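You operate a simulated robot arm through the tools that you are given. There is no shell and no other tool.

You are at the controls of a simulated robot arm. One attempt, no reset.

## Task
Put things in order on the left end of the front desk. At the end: the green coin roll from the left end of the front desk stands where the clear glass stood; the white ticket holder from the left end of the front desk is on the blue tray (marked "FULL"); the red coin roll from the left end of the front desk stands on top of the white paper roll; the clear glass from the left end of the front desk stands where the white ticket holder stood; whatever was shut is shut again. Leave all else as you found it, and nothing knocked over.
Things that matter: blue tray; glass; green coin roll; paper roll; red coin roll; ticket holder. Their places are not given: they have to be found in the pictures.

It is judged by the outcome, as a careful person would: the job done as asked, and still so three seconds after it is handed in. It fails if anything else is knocked over, pushed out of place, dropped, spilled or broken.

## Robot
A 6-joint arm with a two-finger gripper, fixed in place. Base frame: the origin is at the foot of the arm, x ahead of it, y to its left, z up; the work surface is at about z = 0. Units: mm, degrees, N and s.
With the tool pointing down near the work surface it reaches from about 180 to 480 mm from the base axis. Its first joint turns from -66.0 to 66.0 degrees. Payload 1.76 kg.
The TCP is the grasp point between the finger pads, 29 mm short of the fingertips. In the tool frame z runs along the fingers and y along their closing line. Largest opening 82 mm; the body of the gripper starts 58 mm behind the TCP.
Orientation is told as [roll, pitch, yaw] about the base's x, y, z axes, in that order, counted from this pose: with the fingers straight down and closing along the base's y, the tool's x points along the base's -x, its y along +y and its z along -z.

## Interface
- The arm moves only by the tool jog_arm. Its argument "moves" is a list of rows, each a list of 3 entries, a list of its own where there are three numbers: the shift along the tool's x, y, z in units of 50 mm (1.0 is 50 mm), then the turn, a rotation vector about the tool's x, y, z in units of 8 degrees (1.0 is 8 degrees), then the opening in per cent of the stroke, from 0 (shut) to 100 (fully open). In form: [[[dx, dy, dz], [ax, ay, az], hand], ...]. A call has 1 to 20 rows; each row shifts and turns the commanded pose from where the row before left it, along the tool's axes as they then stand. A call with a number of a shift or a turn outside -1 to 1 is refused whole. Each row takes 0.2 s and may step no farther than 50 mm and 8.6 degrees from the row before; otherwise, or with a gripper value out of range, the whole call is refused. Where a pose cannot be reached the arm comes as near as it can. A force on the tool above 40 N (or 10 N above the force at the start of the call, whichever is more), or a blocked arm, ends the call early, and 0.2 s more pass. The fingers move at their own pace and stop on an object; they squeeze with about 34 N. The grip force told is the motor's: it shows also when the fingers shut on nothing. Time passes only in rows, and 0.2 s behind the last, so rows that do not move let the fingers close. The reply holds the time, the measured pose of the TCP, the force on the tool along the base axes, the opening and the grip force, in the units named above and with some noise, with the torque about the TCP (base axes, N m) and any sound that the robot's microphone picked up.
- Cameras (640 x 400 px; columns grow to the right, rows downward): "scene" is fixed at [75.6, 352.7, 423.7]; the picture's right is [-0.52, -0.86, 0.00], its down [-0.48, 0.29, -0.82] and it looks along [0.71, -0.43, -0.57] (base axes); focal length 214 px, centre (320, 200). "wrist" rides on the gripper at [79, 4, -89] in the tool frame; the picture's right is [-0.05, 1.00, 0.00], its down [-0.71, -0.04, -0.71] and it looks along [-0.71, -0.04, 0.71] (tool axes); focal length 256 px, centre (320, 200).
- capture(camera): a new picture of that camera. No time passes.
- pixel_to_xyz(camera, pixels): for up to 12 pixels [column, row] of the newest picture of that camera ("zoom" is the newest enlarged one), the place [x, y, z] in the base frame of the surface seen there, good to about 2 mm. No time passes.
- inspect(camera, box): a new picture of the part [left, top, right, bottom] of that camera's present view, enlarged. No time passes.
- hand_in(): hands the job in; it is judged then, once.

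Open the gripper and draw the arm clear of the work before you hand the job in, unless the task says otherwise.

The tools are called after ">>>" as name(argument=value, ...) on one line, values as JSON. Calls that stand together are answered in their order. jog_arm: Moves the arm, as the interface text tells. Its arguments: {"type":"object","properties":{"moves":{"type":"array","items":{"type":"array"}}},"required":["moves"]} The other tools are called the same way: capture (camera) takes a picture; pixel_to_xyz (camera, pixels) gives the place of the surface under pixels of a picture; inspect (camera, box) takes an enlarged picture of a part of a camera's view; hand_in () hands the job in.

At the start:

```text
time: 0.0
tool_pos: [241.4, 29.7, 329.3]
tool_rot: [0.0, -0.1, 0.0]
ft_force: [-0.2, -0.3, -0.7]
torque: [0.03, 0.01, -0.02]
gripper_width: 82.1
finger_force: 0.0
```

scene: 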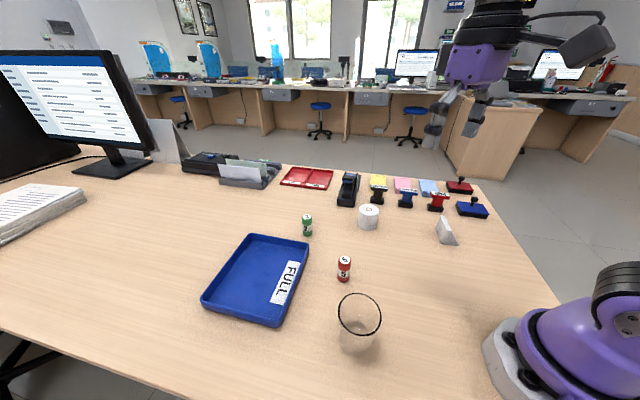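
wrist: 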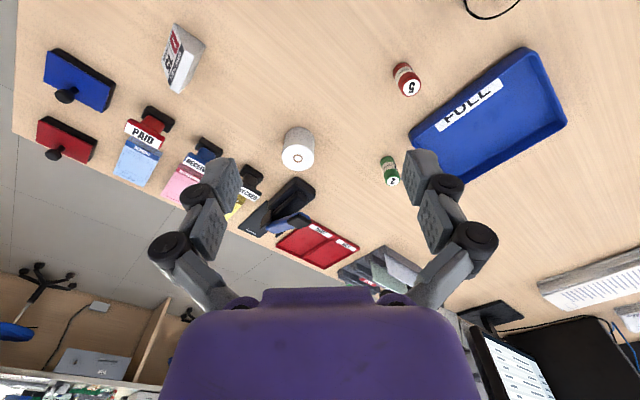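

The scene picture shows the glass near (358,325), red roll (344,268), green roll (307,225), paper roll (368,217), ticket holder (446,232), and the blue tray (257,280). I'll enlarge that area to see details.

>>> inspect(camera="scene", box=[280, 180, 500, 380])

>>> inspect(camera="wrist", box=[120, 0, 600, 220])

>>> pixel_to_xyz(camera="scene", pixels=[[307, 217], [307, 235], [344, 259], [344, 280], [368, 209], [368, 228], [446, 232], [257, 280], [358, 350], [358, 298], [436, 243], [457, 245]])

```text
2.00 times, centred on (390, 280) of scene
```

zoom: 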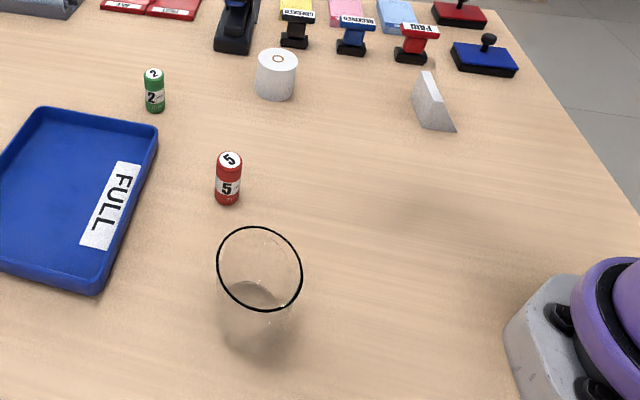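

```text
1.33 times, centred on (360, 110) of wrist
```

zoom: 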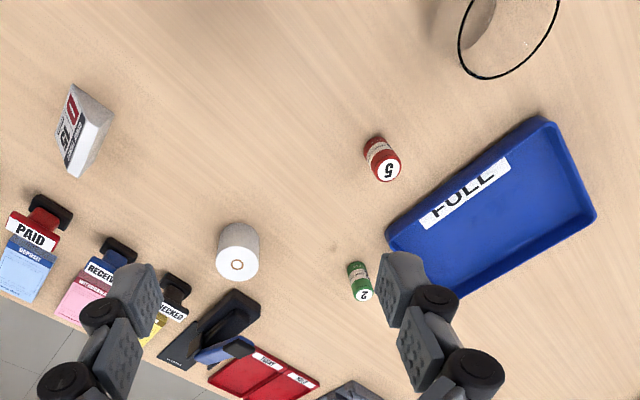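

```text
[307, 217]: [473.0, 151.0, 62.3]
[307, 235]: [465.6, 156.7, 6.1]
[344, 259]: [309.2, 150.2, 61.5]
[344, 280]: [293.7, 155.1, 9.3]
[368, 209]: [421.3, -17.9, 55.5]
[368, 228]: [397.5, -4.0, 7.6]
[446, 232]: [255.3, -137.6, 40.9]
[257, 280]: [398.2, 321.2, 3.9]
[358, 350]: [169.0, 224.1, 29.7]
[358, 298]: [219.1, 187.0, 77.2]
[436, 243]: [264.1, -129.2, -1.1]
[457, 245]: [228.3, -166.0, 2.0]
```

The zoom shows the glass rim as an ellipse around (359,314) in the scene and the ticket holder as a wedge. I'll measure points on the rim, roll tops and tray edges.

>>> pixel_to_xyz(camera="scene", pixels=[[360, 294], [360, 335], [338.5, 313], [381, 317], [345, 299], [374, 300], [345, 330], [374, 332], [358, 345], [358, 352], [340, 335], [376, 340]])

>>> pixel_to_xyz(camera="scene", pixels=[[249, 236], [307, 242], [280, 325], [203, 299], [255, 245], [298, 249], [275, 315], [215, 297], [285, 283], [250, 270], [240, 290], [270, 260]])

>>> inspect(camera="scene", box=[420, 205, 470, 255])

```text
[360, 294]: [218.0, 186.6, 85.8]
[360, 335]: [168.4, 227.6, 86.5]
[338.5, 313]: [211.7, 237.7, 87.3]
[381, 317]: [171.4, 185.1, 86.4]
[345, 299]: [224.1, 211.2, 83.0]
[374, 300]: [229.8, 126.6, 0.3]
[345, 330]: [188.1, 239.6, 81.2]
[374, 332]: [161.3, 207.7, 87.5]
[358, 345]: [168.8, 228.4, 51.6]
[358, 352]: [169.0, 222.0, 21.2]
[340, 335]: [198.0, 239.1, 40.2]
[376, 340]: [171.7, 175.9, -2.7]
```

```text
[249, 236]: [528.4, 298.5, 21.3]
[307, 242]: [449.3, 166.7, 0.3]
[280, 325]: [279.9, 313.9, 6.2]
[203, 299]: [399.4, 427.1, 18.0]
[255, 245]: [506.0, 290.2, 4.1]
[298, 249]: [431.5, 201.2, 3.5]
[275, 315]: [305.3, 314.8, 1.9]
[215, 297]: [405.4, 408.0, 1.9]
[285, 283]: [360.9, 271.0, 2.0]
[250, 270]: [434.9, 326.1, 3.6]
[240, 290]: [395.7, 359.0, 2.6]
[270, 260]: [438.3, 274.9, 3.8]
```

```text
8.00 times, centred on (445, 230) of scene
```

zoom: 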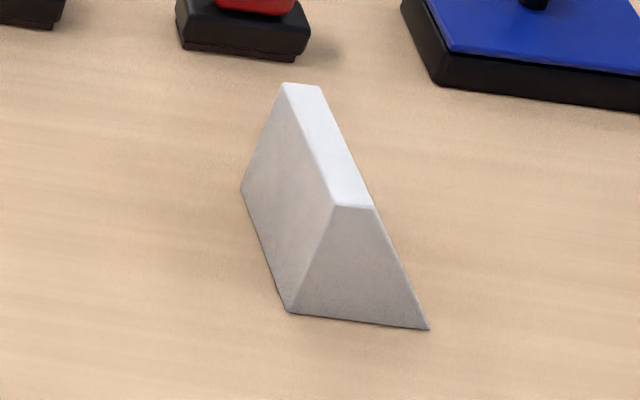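

The ticket holder is a prism with a narrow top and wide base, its length running along the top edge from (283,84) to (372,207) in the zoom. I'll measure its corners, then measure in the wrist view too.

>>> pixel_to_xyz(camera="zoom", pixels=[[287, 90], [317, 92], [335, 202], [369, 204], [246, 190], [290, 306], [422, 325], [330, 150], [290, 220], [350, 270]])

>>> inspect(camera="wrist", box=[140, 10, 230, 110])

```text
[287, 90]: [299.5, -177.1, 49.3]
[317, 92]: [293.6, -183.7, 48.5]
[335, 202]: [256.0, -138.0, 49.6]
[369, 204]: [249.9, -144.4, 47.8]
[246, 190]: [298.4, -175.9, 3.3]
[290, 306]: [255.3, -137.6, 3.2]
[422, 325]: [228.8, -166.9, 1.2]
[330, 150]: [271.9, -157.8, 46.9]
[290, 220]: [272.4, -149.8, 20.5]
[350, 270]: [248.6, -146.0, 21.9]
```

```text
4.00 times, centred on (185, 60) of wrist
```

zoom: 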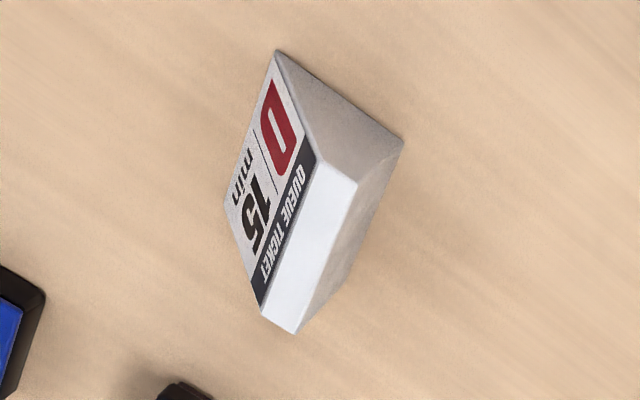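

The holder's back face is vertical, running from about (298,-176) to (255,-138), and its front slopes toward the robot, so I'll grip it by its two parallel ends. Before moving I'll measure the coin rolls, the paper roll, and the stamps near the holder.

>>> inspect(camera="scene", box=[295, 195, 395, 295])

>>> pixel_to_xyz(camera="scene", pixels=[[437, 210], [430, 211], [459, 208], [487, 218], [473, 204], [475, 200], [446, 188], [471, 193], [410, 208], [400, 206]])

```text
4.00 times, centred on (345, 245) of scene
```

zoom: 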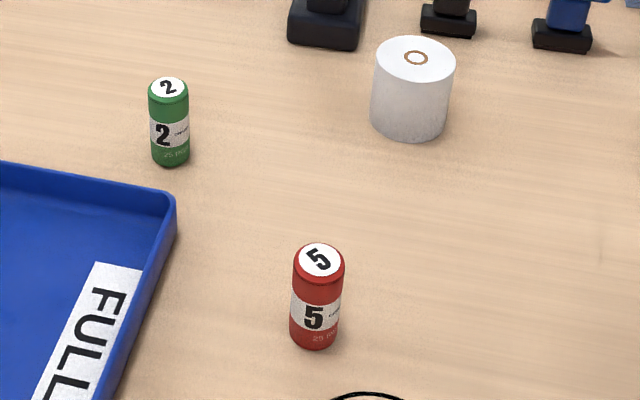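

```text
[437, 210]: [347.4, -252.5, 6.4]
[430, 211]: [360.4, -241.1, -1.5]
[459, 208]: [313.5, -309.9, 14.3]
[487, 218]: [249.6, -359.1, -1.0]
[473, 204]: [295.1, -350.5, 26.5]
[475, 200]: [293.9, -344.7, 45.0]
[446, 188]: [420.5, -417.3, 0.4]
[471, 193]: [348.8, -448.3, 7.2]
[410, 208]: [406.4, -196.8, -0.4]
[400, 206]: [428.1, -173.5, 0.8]
```

The zoom shows the red roll top at (319,261), green top at (168,88) and paper roll top at (414,60). I'll get their positions and diameters.

>>> pixel_to_xyz(camera="zoom", pixels=[[319, 261], [319, 246], [319, 276], [296, 262], [341, 262], [168, 88], [168, 80], [168, 97], [152, 90], [185, 90]])

>>> pixel_to_xyz(camera="zoom", pixels=[[414, 42], [414, 78], [378, 60], [451, 62], [400, 60], [430, 60], [313, 343], [293, 340], [335, 340], [171, 161], [410, 134]])

```text
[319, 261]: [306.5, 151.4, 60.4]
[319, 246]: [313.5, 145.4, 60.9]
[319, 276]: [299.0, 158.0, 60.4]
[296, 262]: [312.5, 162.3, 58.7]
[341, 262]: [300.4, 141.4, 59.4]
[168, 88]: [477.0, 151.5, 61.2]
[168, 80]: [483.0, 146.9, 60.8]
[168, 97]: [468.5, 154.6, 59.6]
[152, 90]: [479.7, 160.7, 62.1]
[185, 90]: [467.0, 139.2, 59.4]
```

```text
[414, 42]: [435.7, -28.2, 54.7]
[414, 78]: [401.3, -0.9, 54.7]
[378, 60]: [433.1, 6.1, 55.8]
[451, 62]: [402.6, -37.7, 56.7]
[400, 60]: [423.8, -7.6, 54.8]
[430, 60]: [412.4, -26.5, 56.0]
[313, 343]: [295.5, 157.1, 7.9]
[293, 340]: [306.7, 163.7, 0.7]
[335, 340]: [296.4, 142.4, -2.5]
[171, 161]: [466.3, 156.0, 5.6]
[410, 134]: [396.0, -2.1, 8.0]
```

Red is at (306,152), green at (475,151), both about 26 mm across and 60 mm tall; the paper roll is at (418,-15), 55 mm tall. I'll move above the ticket holder at about (267.6,-167) and yaw to +48° so the fingers close along its length.

>>> jog_arm(moves=[[[-0.0873, -0.6557, 0.5643], [0, 0, 0], 100], [[-0.0873, -0.6557, 0.5643], [0, 0, 0], 100], [[-0.0873, -0.6557, 0.5643], [0, 0, 0], 100], [[-0.0873, -0.6557, 0.5643], [0, 0, 0], 100], [[-0.0873, -0.6557, 0.5643], [0, 0, 0], 100], [[-0.0873, -0.6557, 0.5643], [0, 0, 0], 100], [[0, 0, 0], [0, 0, -1], 100], [[0, 0, 0], [0, 0, -1], 100], [[0, 0, 0], [0, 0, -1], 100], [[0, 0, 0], [0, 0, -1], 100], [[0, 0, 0], [0, 0, -1], 100], [[0, 0, 0], [0, 0, -1], 100], [[0, 0, 0], [0, 0, 0], 100]])

```text
time: 2.8
tool_pos: [269.0, -166.3, 159.6]
tool_rot: [-0.1, 0.1, 48.2]
ft_force: [0.0, -0.2, 0.3]
torque: [-0.02, 0.03, 0.0]
gripper_width: 81.6
finger_force: 0.1
```

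The arm is at (269,-166,160) with yaw 48.2°. I'll check the alignment over the holder with both cameras before going down.

>>> capture(camera="wrist")

>>> inspect(camera="scene", box=[370, 130, 530, 270])

```text
taken
```

wrist: 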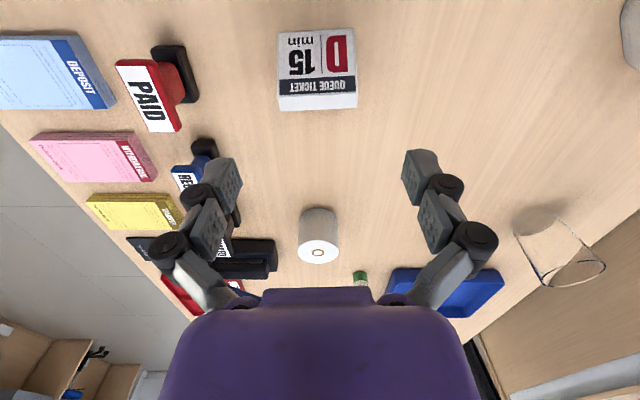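

```text
2.86 times, centred on (450, 200) of scene
```

zoom: 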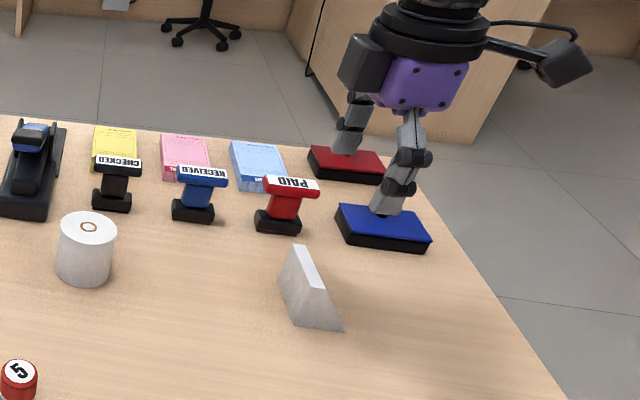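

The wrist view has the holder centred at column 317, as expected for an object right below the TCP. I'll measure its corners from this closer view to refine the grasp.

>>> inspect(camera="wrist", box=[260, 20, 380, 120])

```text
4.00 times, centred on (320, 70) of wrist
```

zoom: 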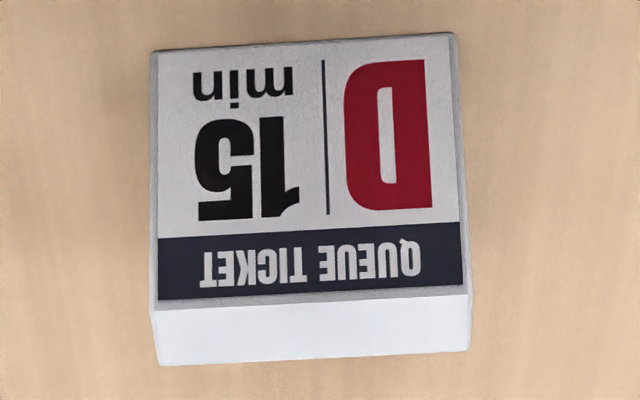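

>>> pixel_to_xyz(camera="zoom", pixels=[[158, 312], [465, 298], [163, 360], [466, 346], [156, 56], [450, 38], [310, 340], [310, 180]])

```text
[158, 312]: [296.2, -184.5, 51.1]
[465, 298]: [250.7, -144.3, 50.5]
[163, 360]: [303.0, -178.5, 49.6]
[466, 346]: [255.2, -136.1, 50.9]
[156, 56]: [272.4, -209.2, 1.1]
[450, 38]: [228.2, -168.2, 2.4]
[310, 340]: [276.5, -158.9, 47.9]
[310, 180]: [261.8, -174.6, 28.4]
```

The holder measures about 61 mm long and 42 mm deep, base centre about (264.7,-173), and the gripper is within 1–2 mm of the right spot. I'll descend to z≈35 with the hand open, then close on its ends.

>>> jog_arm(moves=[[[0, -0.026, 0.7], [0, 0, 0], 100], [[0, 0, 0.7], [0, 0, 0], 100], [[0, 0, 0.6], [0, 0, 0], 100], [[0, 0, 0.3], [0, 0, 0], 100], [[0, 0, 0.192], [0, 0, 0], 100], [[0, 0, 0], [0, 0, 0], 100]])

```text
time: 4.2
tool_pos: [269.7, -168.8, 35.2]
tool_rot: [0.0, 0.1, 48.0]
ft_force: [-0.8, 0.5, -0.3]
torque: [-0.05, 0.0, 0.01]
gripper_width: 81.9
finger_force: 0.1
```

The TCP is at (269.7,-168.8,35.2) with no contact force. Now I close the fingers and wait.

>>> jog_arm(moves=[[[0, 0, 0], [0, 0, 0], 50], [[0, 0, 0], [0, 0, 0], 0], [[0, 0, 0], [0, 0, 0], 0], [[0, 0, 0], [0, 0, 0], 0]])

>>> capture(camera="wrist")

```text
time: 5.2
tool_pos: [269.6, -167.6, 35.4]
tool_rot: [-0.1, 0.0, 48.0]
ft_force: [-0.4, 1.2, 10.6]
torque: [0.1, 0.09, 0.01]
gripper_width: 63.0
finger_force: 34.0
```

```text
taken
```

wrist: 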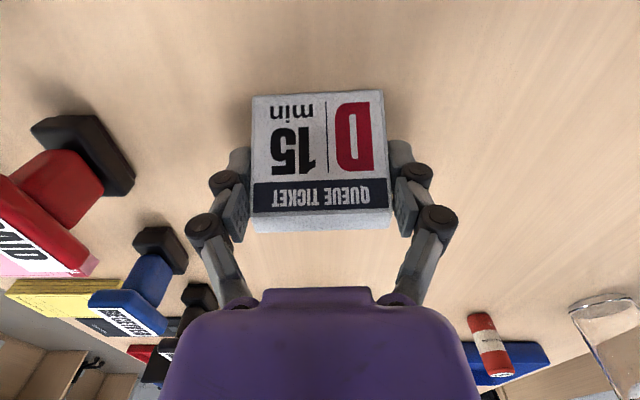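

Fingers hold the holder at 63 mm opening with 34 N; a slight 10 N upward push suggests the tips come down a bit when closing. I'll lift gently and check.

>>> jog_arm(moves=[[[0, 0, -0.1], [0, 0, 0], 0], [[0, 0, -0.2], [0, 0, 0], 0], [[0, 0, -0.4], [0, 0, 0], 0], [[0, 0, -0.6], [0, 0, 0], 0], [[0, 0, -0.6], [0, 0, 0], 0], [[0, 0, -0.6], [0, 0, 0], 0], [[0, 0, -0.6], [0, 0, 0], 0], [[0, 0, 0], [0, 0, 0], 0]])

>>> capture(camera="wrist")

>>> capture(camera="scene")

```text
time: 7.0
tool_pos: [267.2, -168.8, 192.1]
tool_rot: [-0.1, -0.1, 47.9]
ft_force: [0.5, 0.4, -0.2]
torque: [0.0, 0.04, 0.01]
gripper_width: 62.8
finger_force: 33.7
```

```text
taken
```

wrist: 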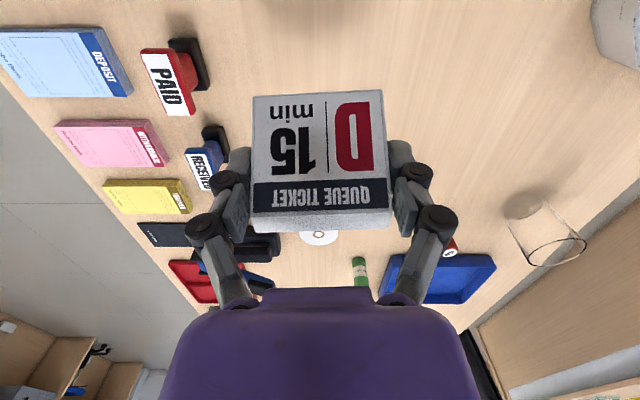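

```text
taken
```

scene: 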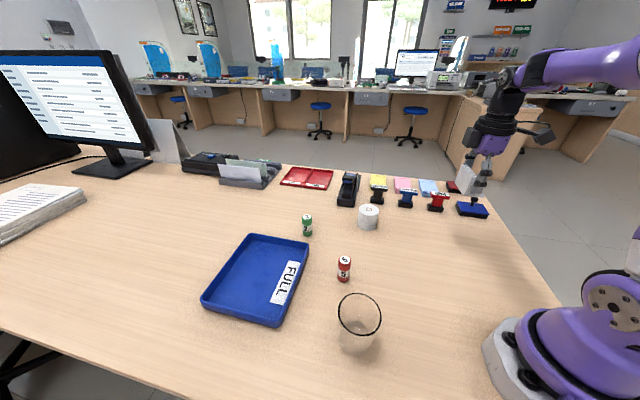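

The holder is firmly held at z=192. I'll enlarge the tray to find its floor limits before carrying the holder over.

>>> inspect(camera="scene", box=[190, 225, 320, 335])

```text
3.64 times, centred on (255, 280) of scene
```

zoom: 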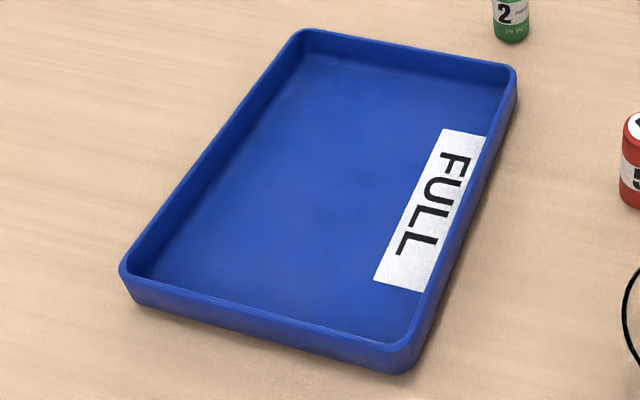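

The enlarged tray shows its inner floor: near corner at about zoom (408,345), right wall hidden behind its own rim, and label on the floor. I'll get coordinates of the rim and floor.

>>> pixel_to_xyz(camera="zoom", pixels=[[300, 32], [514, 70], [402, 350], [124, 270], [310, 55], [500, 92], [150, 275], [400, 335], [265, 310], [465, 210], [340, 200], [300, 250]])

```text
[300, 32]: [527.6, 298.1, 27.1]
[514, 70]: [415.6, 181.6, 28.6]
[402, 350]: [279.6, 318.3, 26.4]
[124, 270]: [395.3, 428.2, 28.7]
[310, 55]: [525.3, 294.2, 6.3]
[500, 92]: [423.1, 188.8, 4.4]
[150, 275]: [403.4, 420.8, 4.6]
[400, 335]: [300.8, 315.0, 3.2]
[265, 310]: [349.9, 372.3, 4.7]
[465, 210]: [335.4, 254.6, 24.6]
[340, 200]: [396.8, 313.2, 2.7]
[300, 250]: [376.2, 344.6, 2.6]
```

The tray's rim corners are about (528,298), (416,182), (280,318), (395,428), with the floor at z≈3. I'll carry the holder level at z≈192 to above (360,304), with its length parallel to the tray's long side.

>>> jog_arm(moves=[[[-0.5173, 0.3086, 0], [0, 0, 0], 0], [[-0.5173, 0.3086, 0], [0, 0, 0], 0], [[-0.5173, 0.3086, 0], [0, 0, 0], 0], [[-0.5173, 0.3086, 0], [0, 0, 0], 0], [[-0.5173, 0.3086, 0], [0, 0, 0], 0], [[-0.5173, 0.3086, 0], [0, 0, 0], 0], [[-0.5173, 0.3086, 0], [0, 0, 0], 0], [[-0.5173, 0.3086, 0], [0, 0, 0], 0], [[-0.5173, 0.3086, 0], [0, 0, 0], 0], [[-0.5173, 0.3086, 0], [0, 0, 0], 0], [[-0.5173, 0.3086, 0], [0, 0, 0], 0], [[-0.5173, 0.3086, 0], [0, 0, 0], 0], [[-0.5173, 0.3086, 0], [0, 0, 0], 0], [[-0.5173, 0.3086, 0], [0, 0, 0], 0], [[-0.5173, 0.3086, 0], [0, 0, 0], 0], [[-0.5173, 0.3086, 0], [0, 0, 0], 0], [[0, 0, 0], [0, 0, 0.3], 0], [[0, 0, 0], [0, 0, 0], 0]])

>>> capture(camera="scene")

>>> capture(camera="wrist")

```text
time: 10.8
tool_pos: [347.1, 285.8, 187.1]
tool_rot: [-0.1, 0.1, 45.5]
ft_force: [0.5, 0.3, 0.0]
torque: [0.01, -0.03, -0.02]
gripper_width: 63.2
finger_force: 34.0
out of reach, approached as far as the arm can: row 15, 16
```

```text
taken
```

scene: 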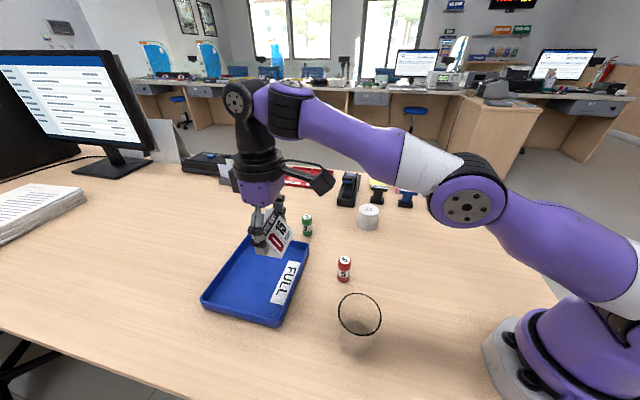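

```text
taken
```

wrist: 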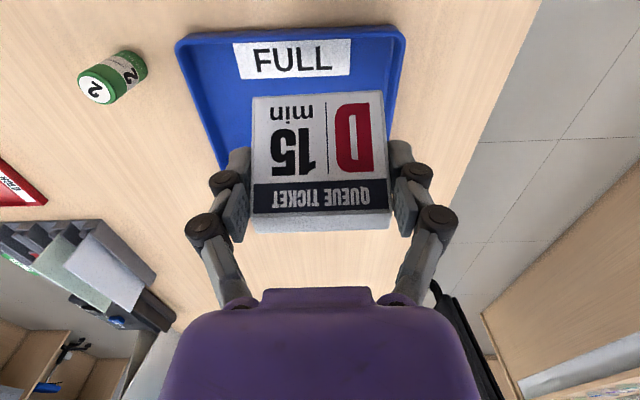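

At this height the arm stops short at (347,286), since its reach is shorter up high. I'll lower by 75 mm (still well above the tray rim) where the reach is longer and see where it sits.

>>> jog_arm(moves=[[[0, 0, 0.5], [0, 0, 0], 0], [[0, 0, 0.5], [0, 0, 0], 0], [[0, 0, 0.5], [0, 0, 0], 0], [[0, 0, 0], [0, 0, 0], 0]])

```text
time: 11.8
tool_pos: [346.8, 287.7, 111.8]
tool_rot: [-0.1, 0.0, 45.7]
ft_force: [0.6, 0.3, -0.9]
torque: [-0.01, -0.01, 0.0]
gripper_width: 63.2
finger_force: 34.0
```

The commanded pose follows the arm: now (346.8,287.7,111.8). I'll move outward 21 mm and lower by 30 mm, then check reach.

>>> jog_arm(moves=[[[0, 0, 0.3], [0, 0, 0], 0], [[0, 0, 0.3], [0, 0, 0], 0], [[-0.22, 0.018, 0], [0, 0, 0], 0], [[-0.22, 0.018, 0], [0, 0, 0], 0], [[0, 0, 0], [0, 0, 0], 0]])

>>> capture(camera="scene")

>>> capture(camera="wrist")

```text
time: 13.0
tool_pos: [361.9, 302.1, 83.0]
tool_rot: [0.0, 0.1, 45.6]
ft_force: [0.5, 0.0, -1.2]
torque: [-0.01, -0.02, 0.0]
gripper_width: 63.1
finger_force: 34.0
```

```text
taken
```

scene: 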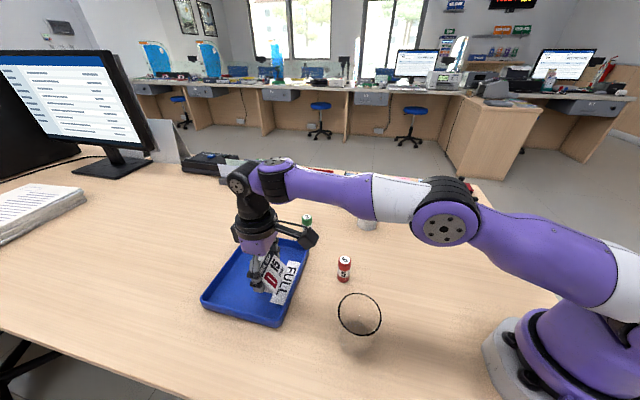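

```text
taken
```

wrist: 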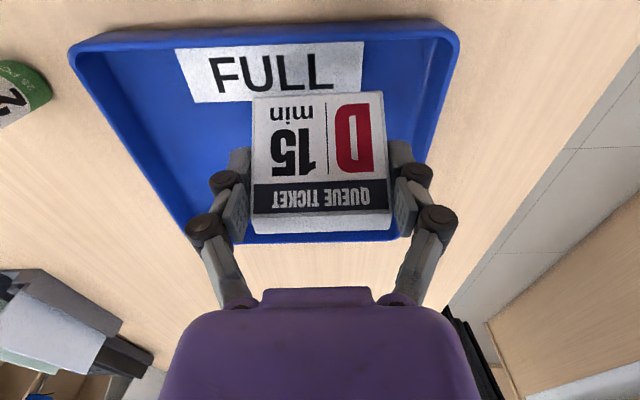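

The holder hangs above the tray floor at (362,302), z=83, clear of all rims. I'll lower it to just above the floor, then feel for contact in small steps.

>>> jog_arm(moves=[[[0, 0, 0.3], [0, 0, 0], 0], [[0, 0, 0.25], [0, 0, 0], 0], [[0, 0, 0.15], [0, 0, 0], 0], [[0, 0, 0.08], [0, 0, 0], 0], [[0, 0, 0.04], [0, 0, 0], 0], [[0, 0, 0], [0, 0, 0], 0]])

```text
time: 14.4
tool_pos: [361.2, 302.5, 40.1]
tool_rot: [-0.1, 0.1, 45.6]
ft_force: [-0.4, 0.7, -0.7]
torque: [0.02, 0.0, -0.01]
gripper_width: 62.9
finger_force: 33.7
```

No contact yet at z=40.1, so I'll go down in 1 mm steps and watch the vertical force.

>>> jog_arm(moves=[[[0, 0, 0.02], [0, 0, 0], 0], [[0, 0, 0.02], [0, 0, 0], 0], [[0, 0, 0], [0, 0, 0], 0]])

```text
time: 15.2
tool_pos: [359.9, 303.0, 40.0]
tool_rot: [-0.1, -0.1, 45.7]
ft_force: [-1.8, -2.9, 13.7]
torque: [-0.05, 0.27, 0.0]
gripper_width: 62.9
finger_force: 34.6
```

The holder touches the tray floor (13.7 N up). I'll open the fingers and then rise straight up.

>>> jog_arm(moves=[[[0, 0, -0.01], [0, 0, 0], 82], [[0, 0, 0], [0, 0, 0], 90], [[0, 0, 0], [0, 0, 0], 96], [[0, 0, 0], [0, 0, 0], 96]])

>>> capture(camera="wrist")

```text
time: 16.2
tool_pos: [361.3, 303.3, 39.2]
tool_rot: [-0.1, 0.0, 45.5]
ft_force: [0.5, -0.9, -0.9]
torque: [0.01, -0.03, 0.0]
gripper_width: 78.6
finger_force: 0.1
```

```text
taken
```

wrist: 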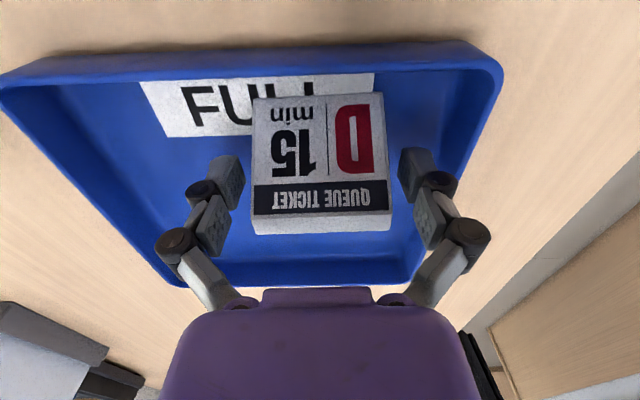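

The holder stands on the tray and the fingers are clear of it. I'll rise straight up, then move above the glass at about (192.5,209).

>>> jog_arm(moves=[[[0, 0, -0.3], [0, 0, 0], 96], [[0, 0, -0.4], [0, 0, 0], 96], [[0, 0, -0.5], [0, 0, 0], 96], [[0.6187, 0.181, -0.27], [0, 0, 0], 100], [[0.6187, 0.181, -0.27], [0, 0, 0], 100], [[0.6187, 0.181, -0.27], [0, 0, 0], 100], [[0.6187, 0.181, -0.27], [0, 0, 0], 100], [[0.6187, 0.181, -0.27], [0, 0, 0], 100], [[0.6187, 0.181, -0.27], [0, 0, 0], 100], [[0, 0, 0], [0, 0, 0], 100]])

>>> capture(camera="scene")

>>> capture(camera="wrist")

```text
time: 18.4
tool_pos: [193.0, 209.1, 179.8]
tool_rot: [-0.1, -0.1, 45.5]
ft_force: [0.3, -0.2, 0.5]
torque: [0.0, 0.03, -0.02]
gripper_width: 81.8
finger_force: 0.1
```

```text
taken
```

scene: 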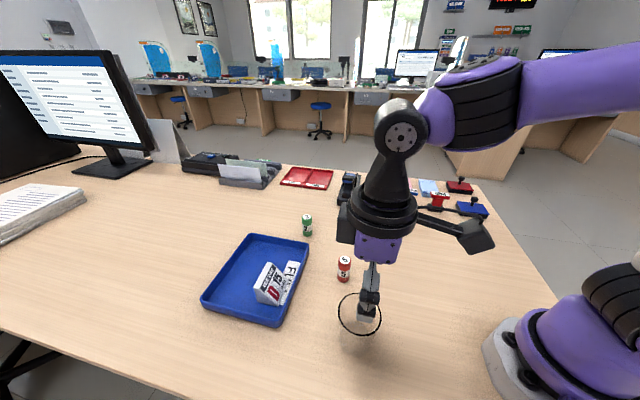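

```text
taken
```

wrist: 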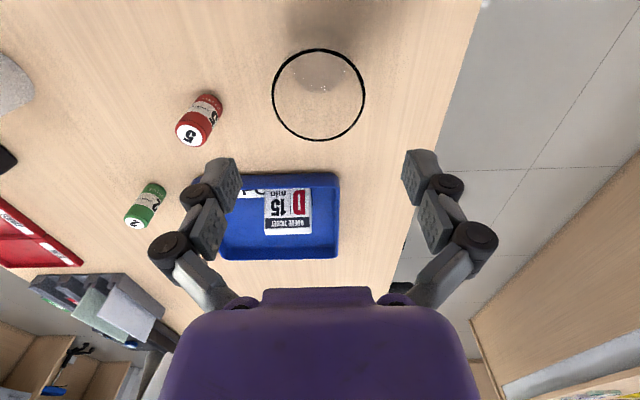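

The holder sits in the tray, and the wrist view shows the glass rim around (319,94). I'll measure rim points to refine the glass centre.

>>> inspect(camera="wrist", box=[255, 35, 385, 150])

>>> pixel_to_xyz(camera="wrist", pixels=[[319, 49], [319, 139], [273, 93], [364, 94], [287, 125], [351, 126], [290, 60], [348, 60], [320, 87], [322, 70]])

```text
3.48 times, centred on (320, 92) of wrist
```

zoom: 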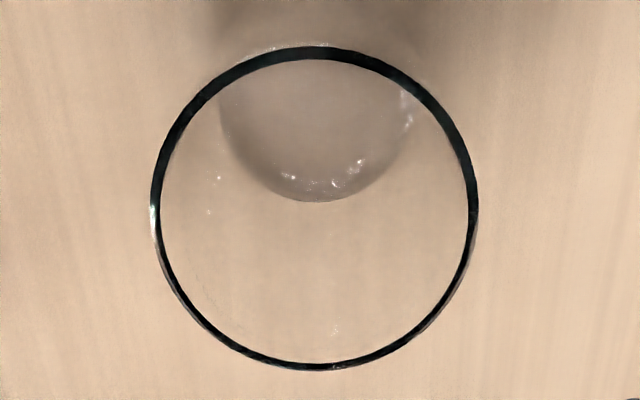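

```text
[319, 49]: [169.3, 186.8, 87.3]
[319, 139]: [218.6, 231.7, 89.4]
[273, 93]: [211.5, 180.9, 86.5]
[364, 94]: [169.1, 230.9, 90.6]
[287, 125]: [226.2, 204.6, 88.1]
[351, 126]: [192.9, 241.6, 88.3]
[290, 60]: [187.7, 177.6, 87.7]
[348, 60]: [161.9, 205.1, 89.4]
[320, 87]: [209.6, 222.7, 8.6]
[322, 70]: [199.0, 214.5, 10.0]
```

The glass centre is about (192,207.5), rim 66 mm wide and 88 mm tall, so the 82 mm opening clears it by 8 mm on each side. I'll nudge 2 mm and descend around it to z≈43.

>>> jog_arm(moves=[[[0.036, -0.012, 0], [0, 0, 0], 100], [[0, 0, 0.6], [0, 0, 0], 100], [[0, 0, 0.6], [0, 0, 0], 100], [[0, 0, 0.6], [0, 0, 0], 100], [[0, 0, 0.5], [0, 0, 0], 100], [[0, 0, 0.3], [0, 0, 0], 100], [[0, 0, 0.136], [0, 0, 0], 100], [[0, 0, 0], [0, 0, 0], 100]])

>>> capture(camera="wrist")

>>> inspect(camera="scene", box=[300, 260, 420, 380])

```text
time: 20.2
tool_pos: [192.4, 207.8, 42.5]
tool_rot: [-0.1, 0.1, 45.7]
ft_force: [-0.9, 0.1, 0.0]
torque: [0.04, 0.03, -0.02]
gripper_width: 82.0
finger_force: 0.0
```

```text
taken
```

wrist: 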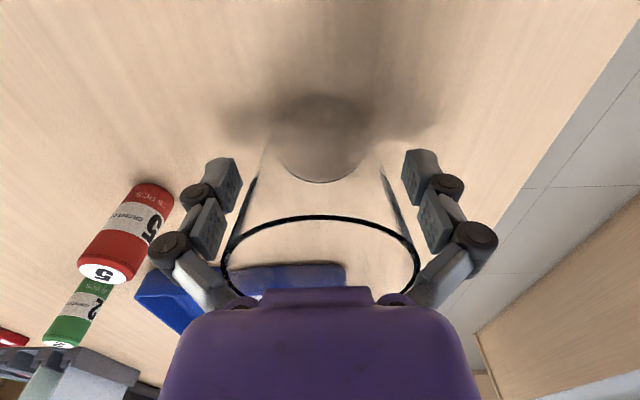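

```text
3.33 times, centred on (360, 320) of scene
```

zoom: 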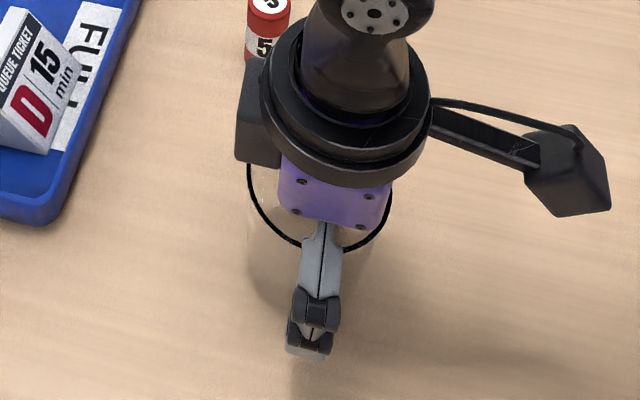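

The fingers straddle the glass without touching (all forces ~0). I'll close partway first to see where they meet the glass.

>>> jog_arm(moves=[[[0, 0, 0], [0, 0, 0], 85], [[0, 0, 0], [0, 0, 0], 78], [[0, 0, 0], [0, 0, 0], 72], [[0, 0, 0], [0, 0, 0], 66], [[0, 0, 0], [0, 0, 0], 66]])

```text
time: 20.7
tool_pos: [194.3, 208.1, 45.5]
tool_rot: [0.0, -0.5, 45.7]
ft_force: [-7.8, -7.3, 42.7]
torque: [0.07, -0.24, 0.13]
gripper_width: 71.7
finger_force: 34.2
stopped in row 2: the force on the tool passed its limit at 43 N (the readings are from after the stop); the commanded pose is now the measured one
```

The closing raised 43 N upward with the gap still at 71.7 mm: the finger links near the palm must be pressing on the glass rim. I'll open the hand again right away and look.

>>> jog_arm(moves=[[[0, 0, 0], [0, 0, 0], 100], [[0, 0, 0], [0, 0, 0], 100]])

>>> capture(camera="wrist")

>>> inspect(camera="scene", box=[300, 260, 420, 380])

```text
time: 21.3
tool_pos: [192.7, 208.4, 43.5]
tool_rot: [0.1, -0.2, 45.6]
ft_force: [-0.4, 0.0, -0.7]
torque: [-0.01, 0.0, 0.03]
gripper_width: 82.1
finger_force: 0.0
```

```text
taken
```

wrist: 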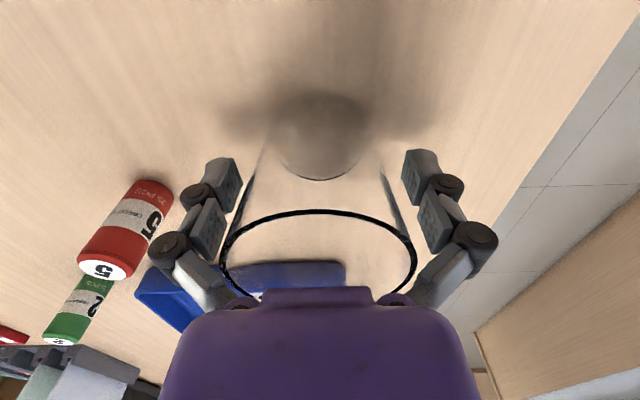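

```text
3.33 times, centred on (360, 320) of scene
```

zoom: 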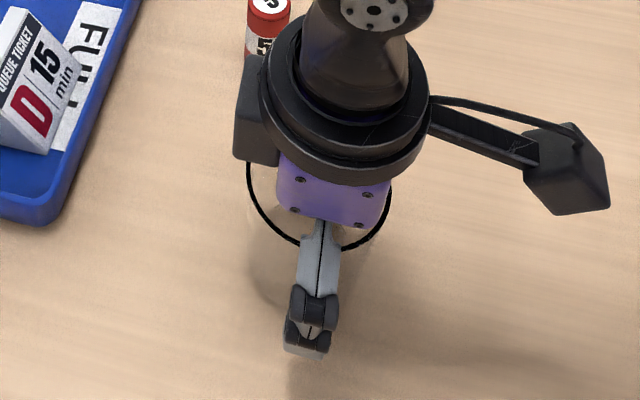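

The glass is still upright and the force is gone. The pads must grip nearer the rim so the links above stay clear; I'll rise to about z=69 and look.

>>> jog_arm(moves=[[[0, 0, -0.26], [0, 0, 0], 100], [[0, 0, -0.26], [0, 0, 0], 100], [[0, 0, 0], [0, 0, 0], 100]])

>>> capture(camera="wrist")

>>> inspect(camera="scene", box=[300, 260, 420, 380])

```text
time: 22.1
tool_pos: [194.0, 207.6, 71.8]
tool_rot: [0.0, -0.3, 45.6]
ft_force: [-0.5, -1.4, 0.1]
torque: [0.03, -0.01, -0.02]
gripper_width: 82.4
finger_force: 0.0
```

```text
taken
```

wrist: 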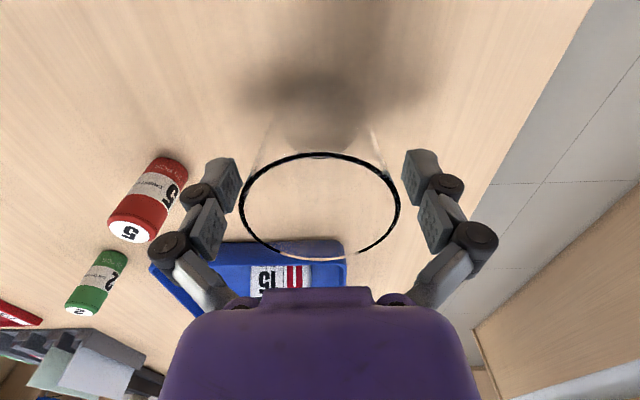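

```text
3.33 times, centred on (360, 320) of scene
```

zoom: 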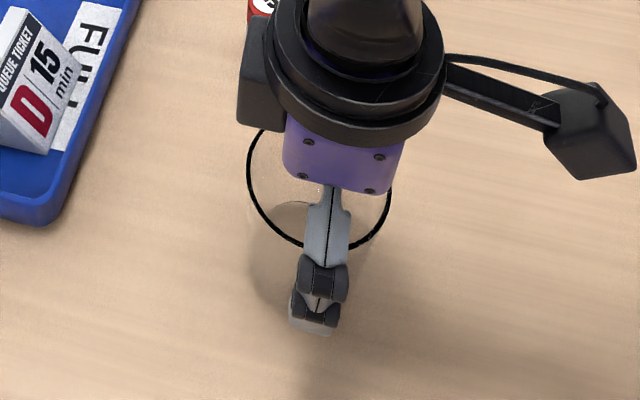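

The rim is now centred between the fingers at row 152–258, about 17 mm above the TCP. I'll close in small steps and watch for the upward force.

>>> jog_arm(moves=[[[0, 0, 0], [0, 0, 0], 92], [[0, 0, 0], [0, 0, 0], 87], [[0, 0, 0], [0, 0, 0], 83], [[0, 0, 0], [0, 0, 0], 83]])

>>> capture(camera="wrist")

```text
time: 23.1
tool_pos: [192.3, 206.5, 69.7]
tool_rot: [0.0, -0.2, 45.7]
ft_force: [0.2, 0.3, -0.3]
torque: [0.01, -0.01, -0.05]
gripper_width: 68.3
finger_force: 0.1
```

```text
taken
```

wrist: 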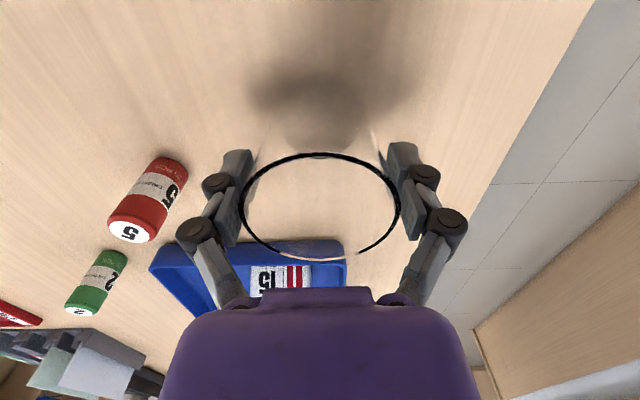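

At 68.3 mm there is still no contact. I'll close further in small steps onto the glass.

>>> jog_arm(moves=[[[0, 0, 0], [0, 0, 0], 81], [[0, 0, 0], [0, 0, 0], 79], [[0, 0, 0], [0, 0, 0], 77], [[0, 0, 0], [0, 0, 0], 75], [[0, 0, 0], [0, 0, 0], 75]])

>>> capture(camera="wrist")

```text
time: 24.3
tool_pos: [192.9, 206.9, 71.6]
tool_rot: [-0.1, -0.3, 45.6]
ft_force: [-3.2, 1.1, 9.0]
torque: [-0.15, 0.02, -0.04]
gripper_width: 63.8
finger_force: 33.9
```

```text
taken
```

wrist: 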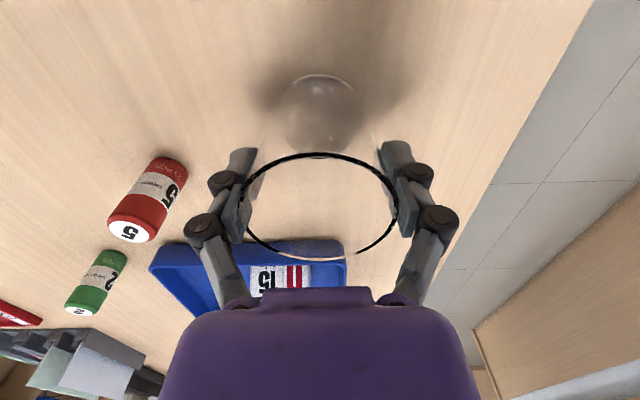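

The glass is gripped at 63.8 mm with the normal 34 N and only 9 N of upward reaction. I'll lift slowly a little and check that it comes along straight.

>>> jog_arm(moves=[[[0, 0, 0], [0, 0, 0], 68], [[0, 0, -0.1], [0, 0, 0], 68], [[0, 0, -0.15], [0, 0, 0], 68], [[0, 0, -0.25], [0, 0, 0], 68], [[0, 0, -0.3], [0, 0, 0], 68], [[0, 0, 0], [0, 0, 0], 68]])

>>> capture(camera="wrist")

>>> inspect(camera="scene", box=[300, 230, 460, 380])

```text
time: 25.7
tool_pos: [194.2, 206.2, 110.1]
tool_rot: [-0.1, -0.3, 45.7]
ft_force: [0.7, -0.3, -1.9]
torque: [0.0, 0.01, 0.02]
gripper_width: 63.4
finger_force: 34.6
```

```text
taken
```

wrist: 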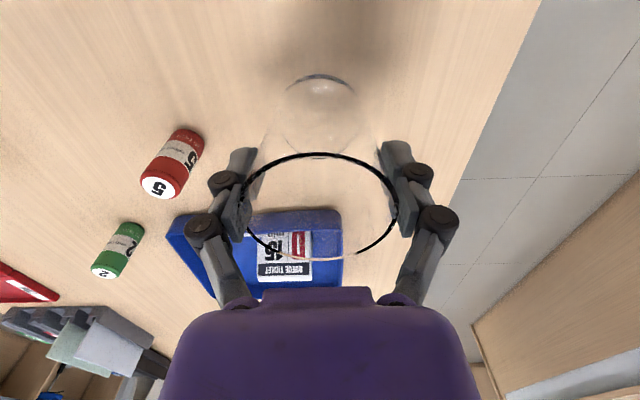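

```text
2.67 times, centred on (380, 305) of scene
```

zoom: 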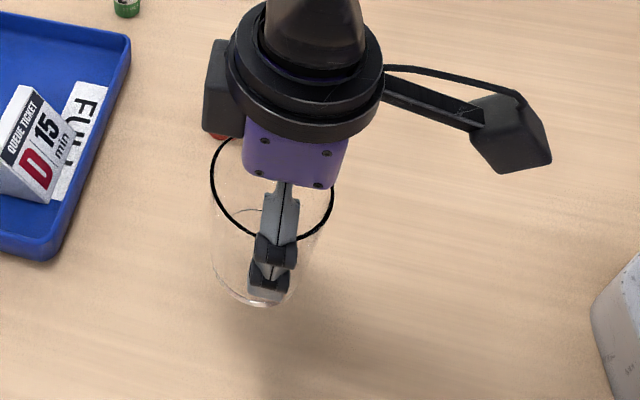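

The glass rises with the gripper, upright and centred in the wrist view. I'll lift to z≈170 and carry it in a level line to where the holder stood, about (264.7,-173).

>>> jog_arm(moves=[[[0, 0, -0.4], [0, 0, 0], 68], [[0, 0, -0.4], [0, 0, 0], 68], [[0, 0, -0.4], [0, 0, 0], 68], [[0.277, -0.3946, 0], [0, 0, 0], 68], [[0.277, -0.3946, 0], [0, 0, 0], 68], [[0.277, -0.3946, 0], [0, 0, 0], 68], [[0.277, -0.3946, 0], [0, 0, 0], 68], [[0.277, -0.3946, 0], [0, 0, 0], 68], [[0.277, -0.3946, 0], [0, 0, 0], 68], [[0.277, -0.3946, 0], [0, 0, 0], 68], [[0.277, -0.3946, 0], [0, 0, 0], 68], [[0.277, -0.3946, 0], [0, 0, 0], 68], [[0.277, -0.3946, 0], [0, 0, 0], 68], [[0.277, -0.3946, 0], [0, 0, 0], 68], [[0.277, -0.3946, 0], [0, 0, 0], 68], [[0.277, -0.3946, 0], [0, 0, 0], 68], [[0.277, -0.3946, 0], [0, 0, 0], 68], [[0.277, -0.3946, 0], [0, 0, 0], 68], [[0.277, -0.3946, 0], [0, 0, 0], 68]])

>>> capture(camera="scene")

>>> capture(camera="wrist")

```text
time: 29.7
tool_pos: [261.4, -170.8, 170.8]
tool_rot: [0.1, -0.3, 45.6]
ft_force: [-0.4, -0.5, -1.6]
torque: [-0.01, 0.03, -0.02]
gripper_width: 63.5
finger_force: 34.3
```

```text
taken
```

scene: 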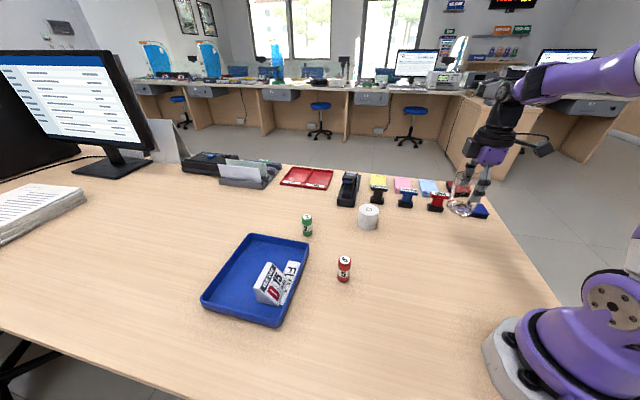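

```text
taken
```

wrist: 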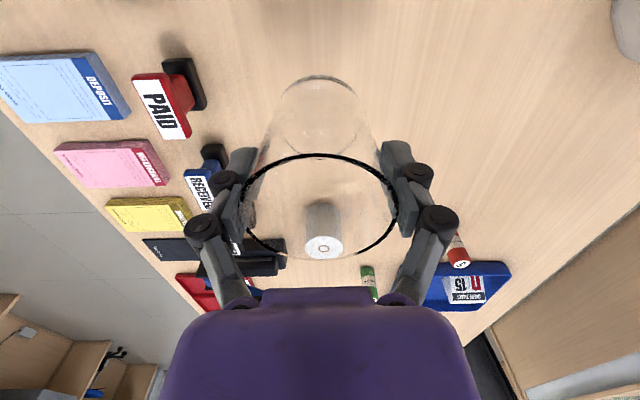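

The glass is over the free spot at (261,-171) with nothing within reach of it. I'll nudge 4 mm onto (264.7,-173) and lower to about 5 mm above the desk.

>>> jog_arm(moves=[[[-0.015, -0.078, 0], [0, 0, 0], 68], [[0, 0, 0.4], [0, 0, 0], 68], [[0, 0, 0.4], [0, 0, 0], 68], [[0, 0, 0.4], [0, 0, 0], 68], [[0, 0, 0.3], [0, 0, 0], 68], [[0, 0, 0.25], [0, 0, 0], 68], [[0, 0, 0.15], [0, 0, 0], 68], [[0, 0, 0], [0, 0, 0], 68]])

```text
time: 31.5
tool_pos: [267.1, -174.5, 75.5]
tool_rot: [0.0, -0.3, 45.6]
ft_force: [0.2, -0.1, -1.4]
torque: [0.0, 0.04, 0.0]
gripper_width: 63.5
finger_force: 33.7
```

At z=75.5 there is no contact yet; I'll step down 1 mm at a time until the base touches.

>>> jog_arm(moves=[[[0, 0, 0.03], [0, 0, 0], 68], [[0, 0, 0.03], [0, 0, 0], 68], [[0, 0, 0], [0, 0, 0], 68]])

```text
time: 32.3
tool_pos: [267.7, -173.9, 71.0]
tool_rot: [0.0, -0.3, 45.7]
ft_force: [0.3, -0.1, -1.7]
torque: [0.01, 0.01, 0.01]
gripper_width: 63.5
finger_force: 34.2
```

Still only the glass's own weight on the tool at z≈71, so I continue by 1 mm steps.

>>> jog_arm(moves=[[[0, 0, 0.02], [0, 0, 0], 68], [[0, 0, 0], [0, 0, 0], 68]])

```text
time: 32.9
tool_pos: [266.8, -173.7, 71.5]
tool_rot: [0.0, -0.3, 45.6]
ft_force: [-0.2, -0.4, -0.2]
torque: [-0.03, -0.04, -0.01]
gripper_width: 63.6
finger_force: 33.8
```

The vertical force went from -1.6 to -0.2 N, so the base is just touching. One more small step to seat it.

>>> jog_arm(moves=[[[0, 0, 0.015], [0, 0, 0], 68], [[0, 0, 0], [0, 0, 0], 68]])

>>> inspect(camera="scene", box=[400, 140, 520, 260])

```text
time: 33.5
tool_pos: [266.3, -172.9, 69.0]
tool_rot: [-0.1, -0.3, 45.7]
ft_force: [-2.3, 4.8, 13.9]
torque: [0.09, -0.07, 0.05]
gripper_width: 63.6
finger_force: 34.1
```

```text
3.33 times, centred on (460, 200) of scene
```

zoom: 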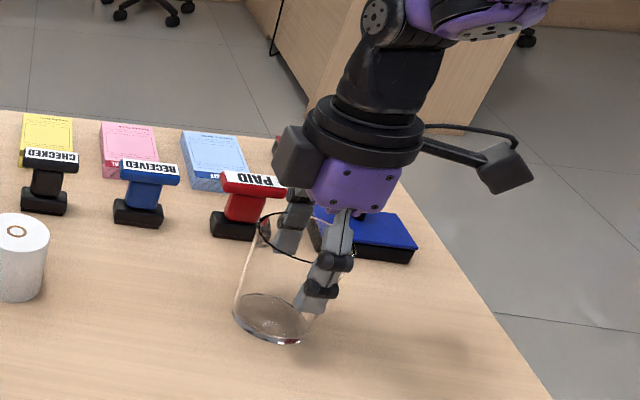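

The glass is seated (13.9 N up) and upright. I'll open the fingers slowly, then rise straight up.

>>> jog_arm(moves=[[[0, 0, -0.01], [0, 0, 0], 78], [[0, 0, 0], [0, 0, 0], 82], [[0, 0, 0], [0, 0, 0], 88], [[0, 0, 0], [0, 0, 0], 96], [[0, 0, 0], [0, 0, 0], 98]])

>>> capture(camera="wrist")

```text
time: 34.7
tool_pos: [266.4, -174.3, 70.8]
tool_rot: [0.0, -0.3, 45.5]
ft_force: [-0.1, -0.3, 0.3]
torque: [0.01, 0.03, 0.01]
gripper_width: 80.3
finger_force: 0.0
```

```text
taken
```

wrist: 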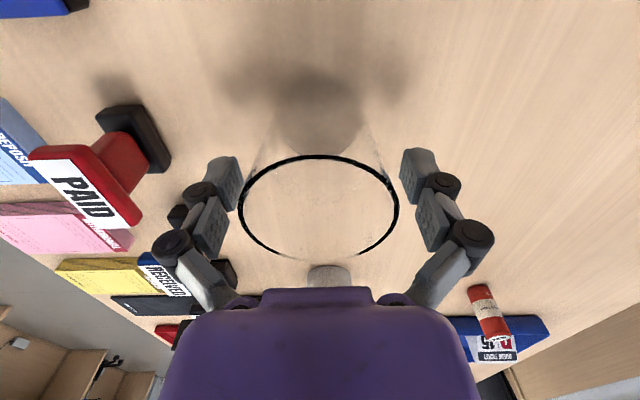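

The glass is free and centred between the open fingers. I'll rise straight up, then swing to face the green roll: yaw ≈17.6°, and tilt the fingers 15° outward since the roll at r≈498 is beyond the straight-down reach.

>>> jog_arm(moves=[[[0, 0, -0.4], [0, 0, 0], 98], [[0, 0, -0.6], [0, 0, 0], 98], [[0, 0, -0.7], [0, 0, 0], 98], [[0, 0, -0.7], [0, 0, 0], 98], [[0, 0, 0], [0, 0, 0.872], 98], [[0, 0, 0], [0, 0, 0.872], 98], [[0, 0, 0], [0, 0, 0.872], 98], [[0, 0, 0], [0, 0, 0.872], 98], [[-0.486, 0.548, 0], [0, 0, 0], 60], [[-0.486, 0.548, 0], [0, 0, 0], 60], [[-0.486, 0.548, 0], [0, 0, 0], 60], [[-0.486, 0.548, 0], [0, 0, 0], 60], [[-0.486, 0.548, 0], [0, 0, 0], 60], [[-0.486, 0.548, 0], [0, 0, 0], 60], [[-0.486, 0.548, 0], [0, 0, 0], 60], [[-0.486, 0.548, 0], [0, 0, 0], 60], [[-0.486, 0.548, 0], [0, 0, 0], 60], [[0, 0, 0], [0, -0.9375, 0], 60], [[0, 0, 0], [0, -0.9375, 0], 60], [[0, 0, 0], [0, 0, 0], 60]])

>>> capture(camera="scene")

>>> capture(camera="wrist")

```text
time: 38.9
tool_pos: [397.9, 128.2, 190.1]
tool_rot: [0.0, -15.5, 17.8]
ft_force: [-0.3, 0.4, 0.6]
torque: [-0.02, 0.05, 0.04]
gripper_width: 48.9
finger_force: 0.1
```

```text
taken
```

scene: 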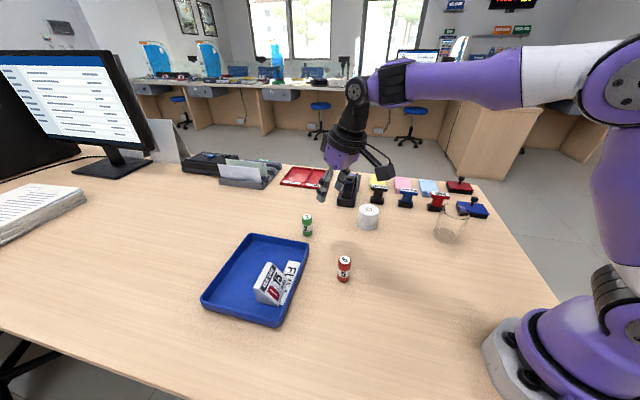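

```text
taken
```

wrist: 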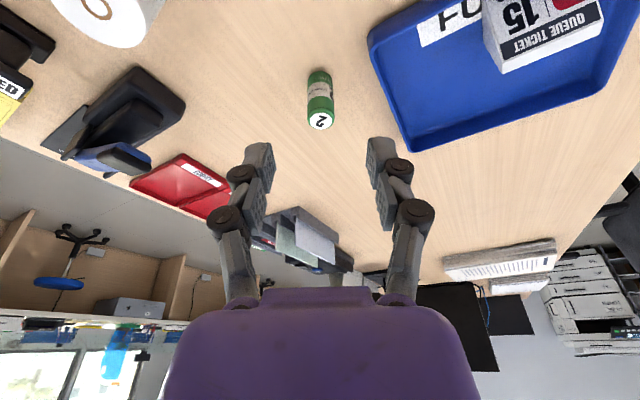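

The tool is tilted 15.5° outward and the green roll is straight ahead at wrist pixel (320,98), column-centred; the glass stands where the holder was. I'll measure the roll's position from here.

>>> inspect(camera="wrist", box=[280, 55, 360, 140])

>>> pixel_to_xyz(camera="wrist", pixels=[[321, 121], [312, 120], [330, 119], [321, 114], [321, 128], [320, 72], [310, 85], [330, 85]])

```text
4.71 times, centred on (320, 98) of wrist
```

zoom: 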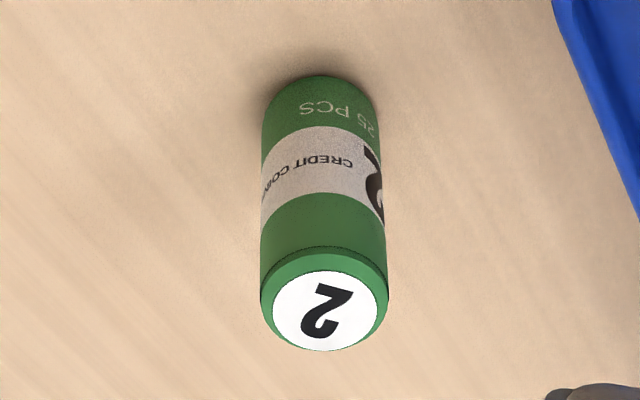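

```text
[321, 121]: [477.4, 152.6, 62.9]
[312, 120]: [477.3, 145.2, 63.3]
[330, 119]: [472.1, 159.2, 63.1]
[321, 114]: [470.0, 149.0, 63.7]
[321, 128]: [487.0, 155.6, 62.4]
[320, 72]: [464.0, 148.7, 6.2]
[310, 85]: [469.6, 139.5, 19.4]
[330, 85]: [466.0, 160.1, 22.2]
```

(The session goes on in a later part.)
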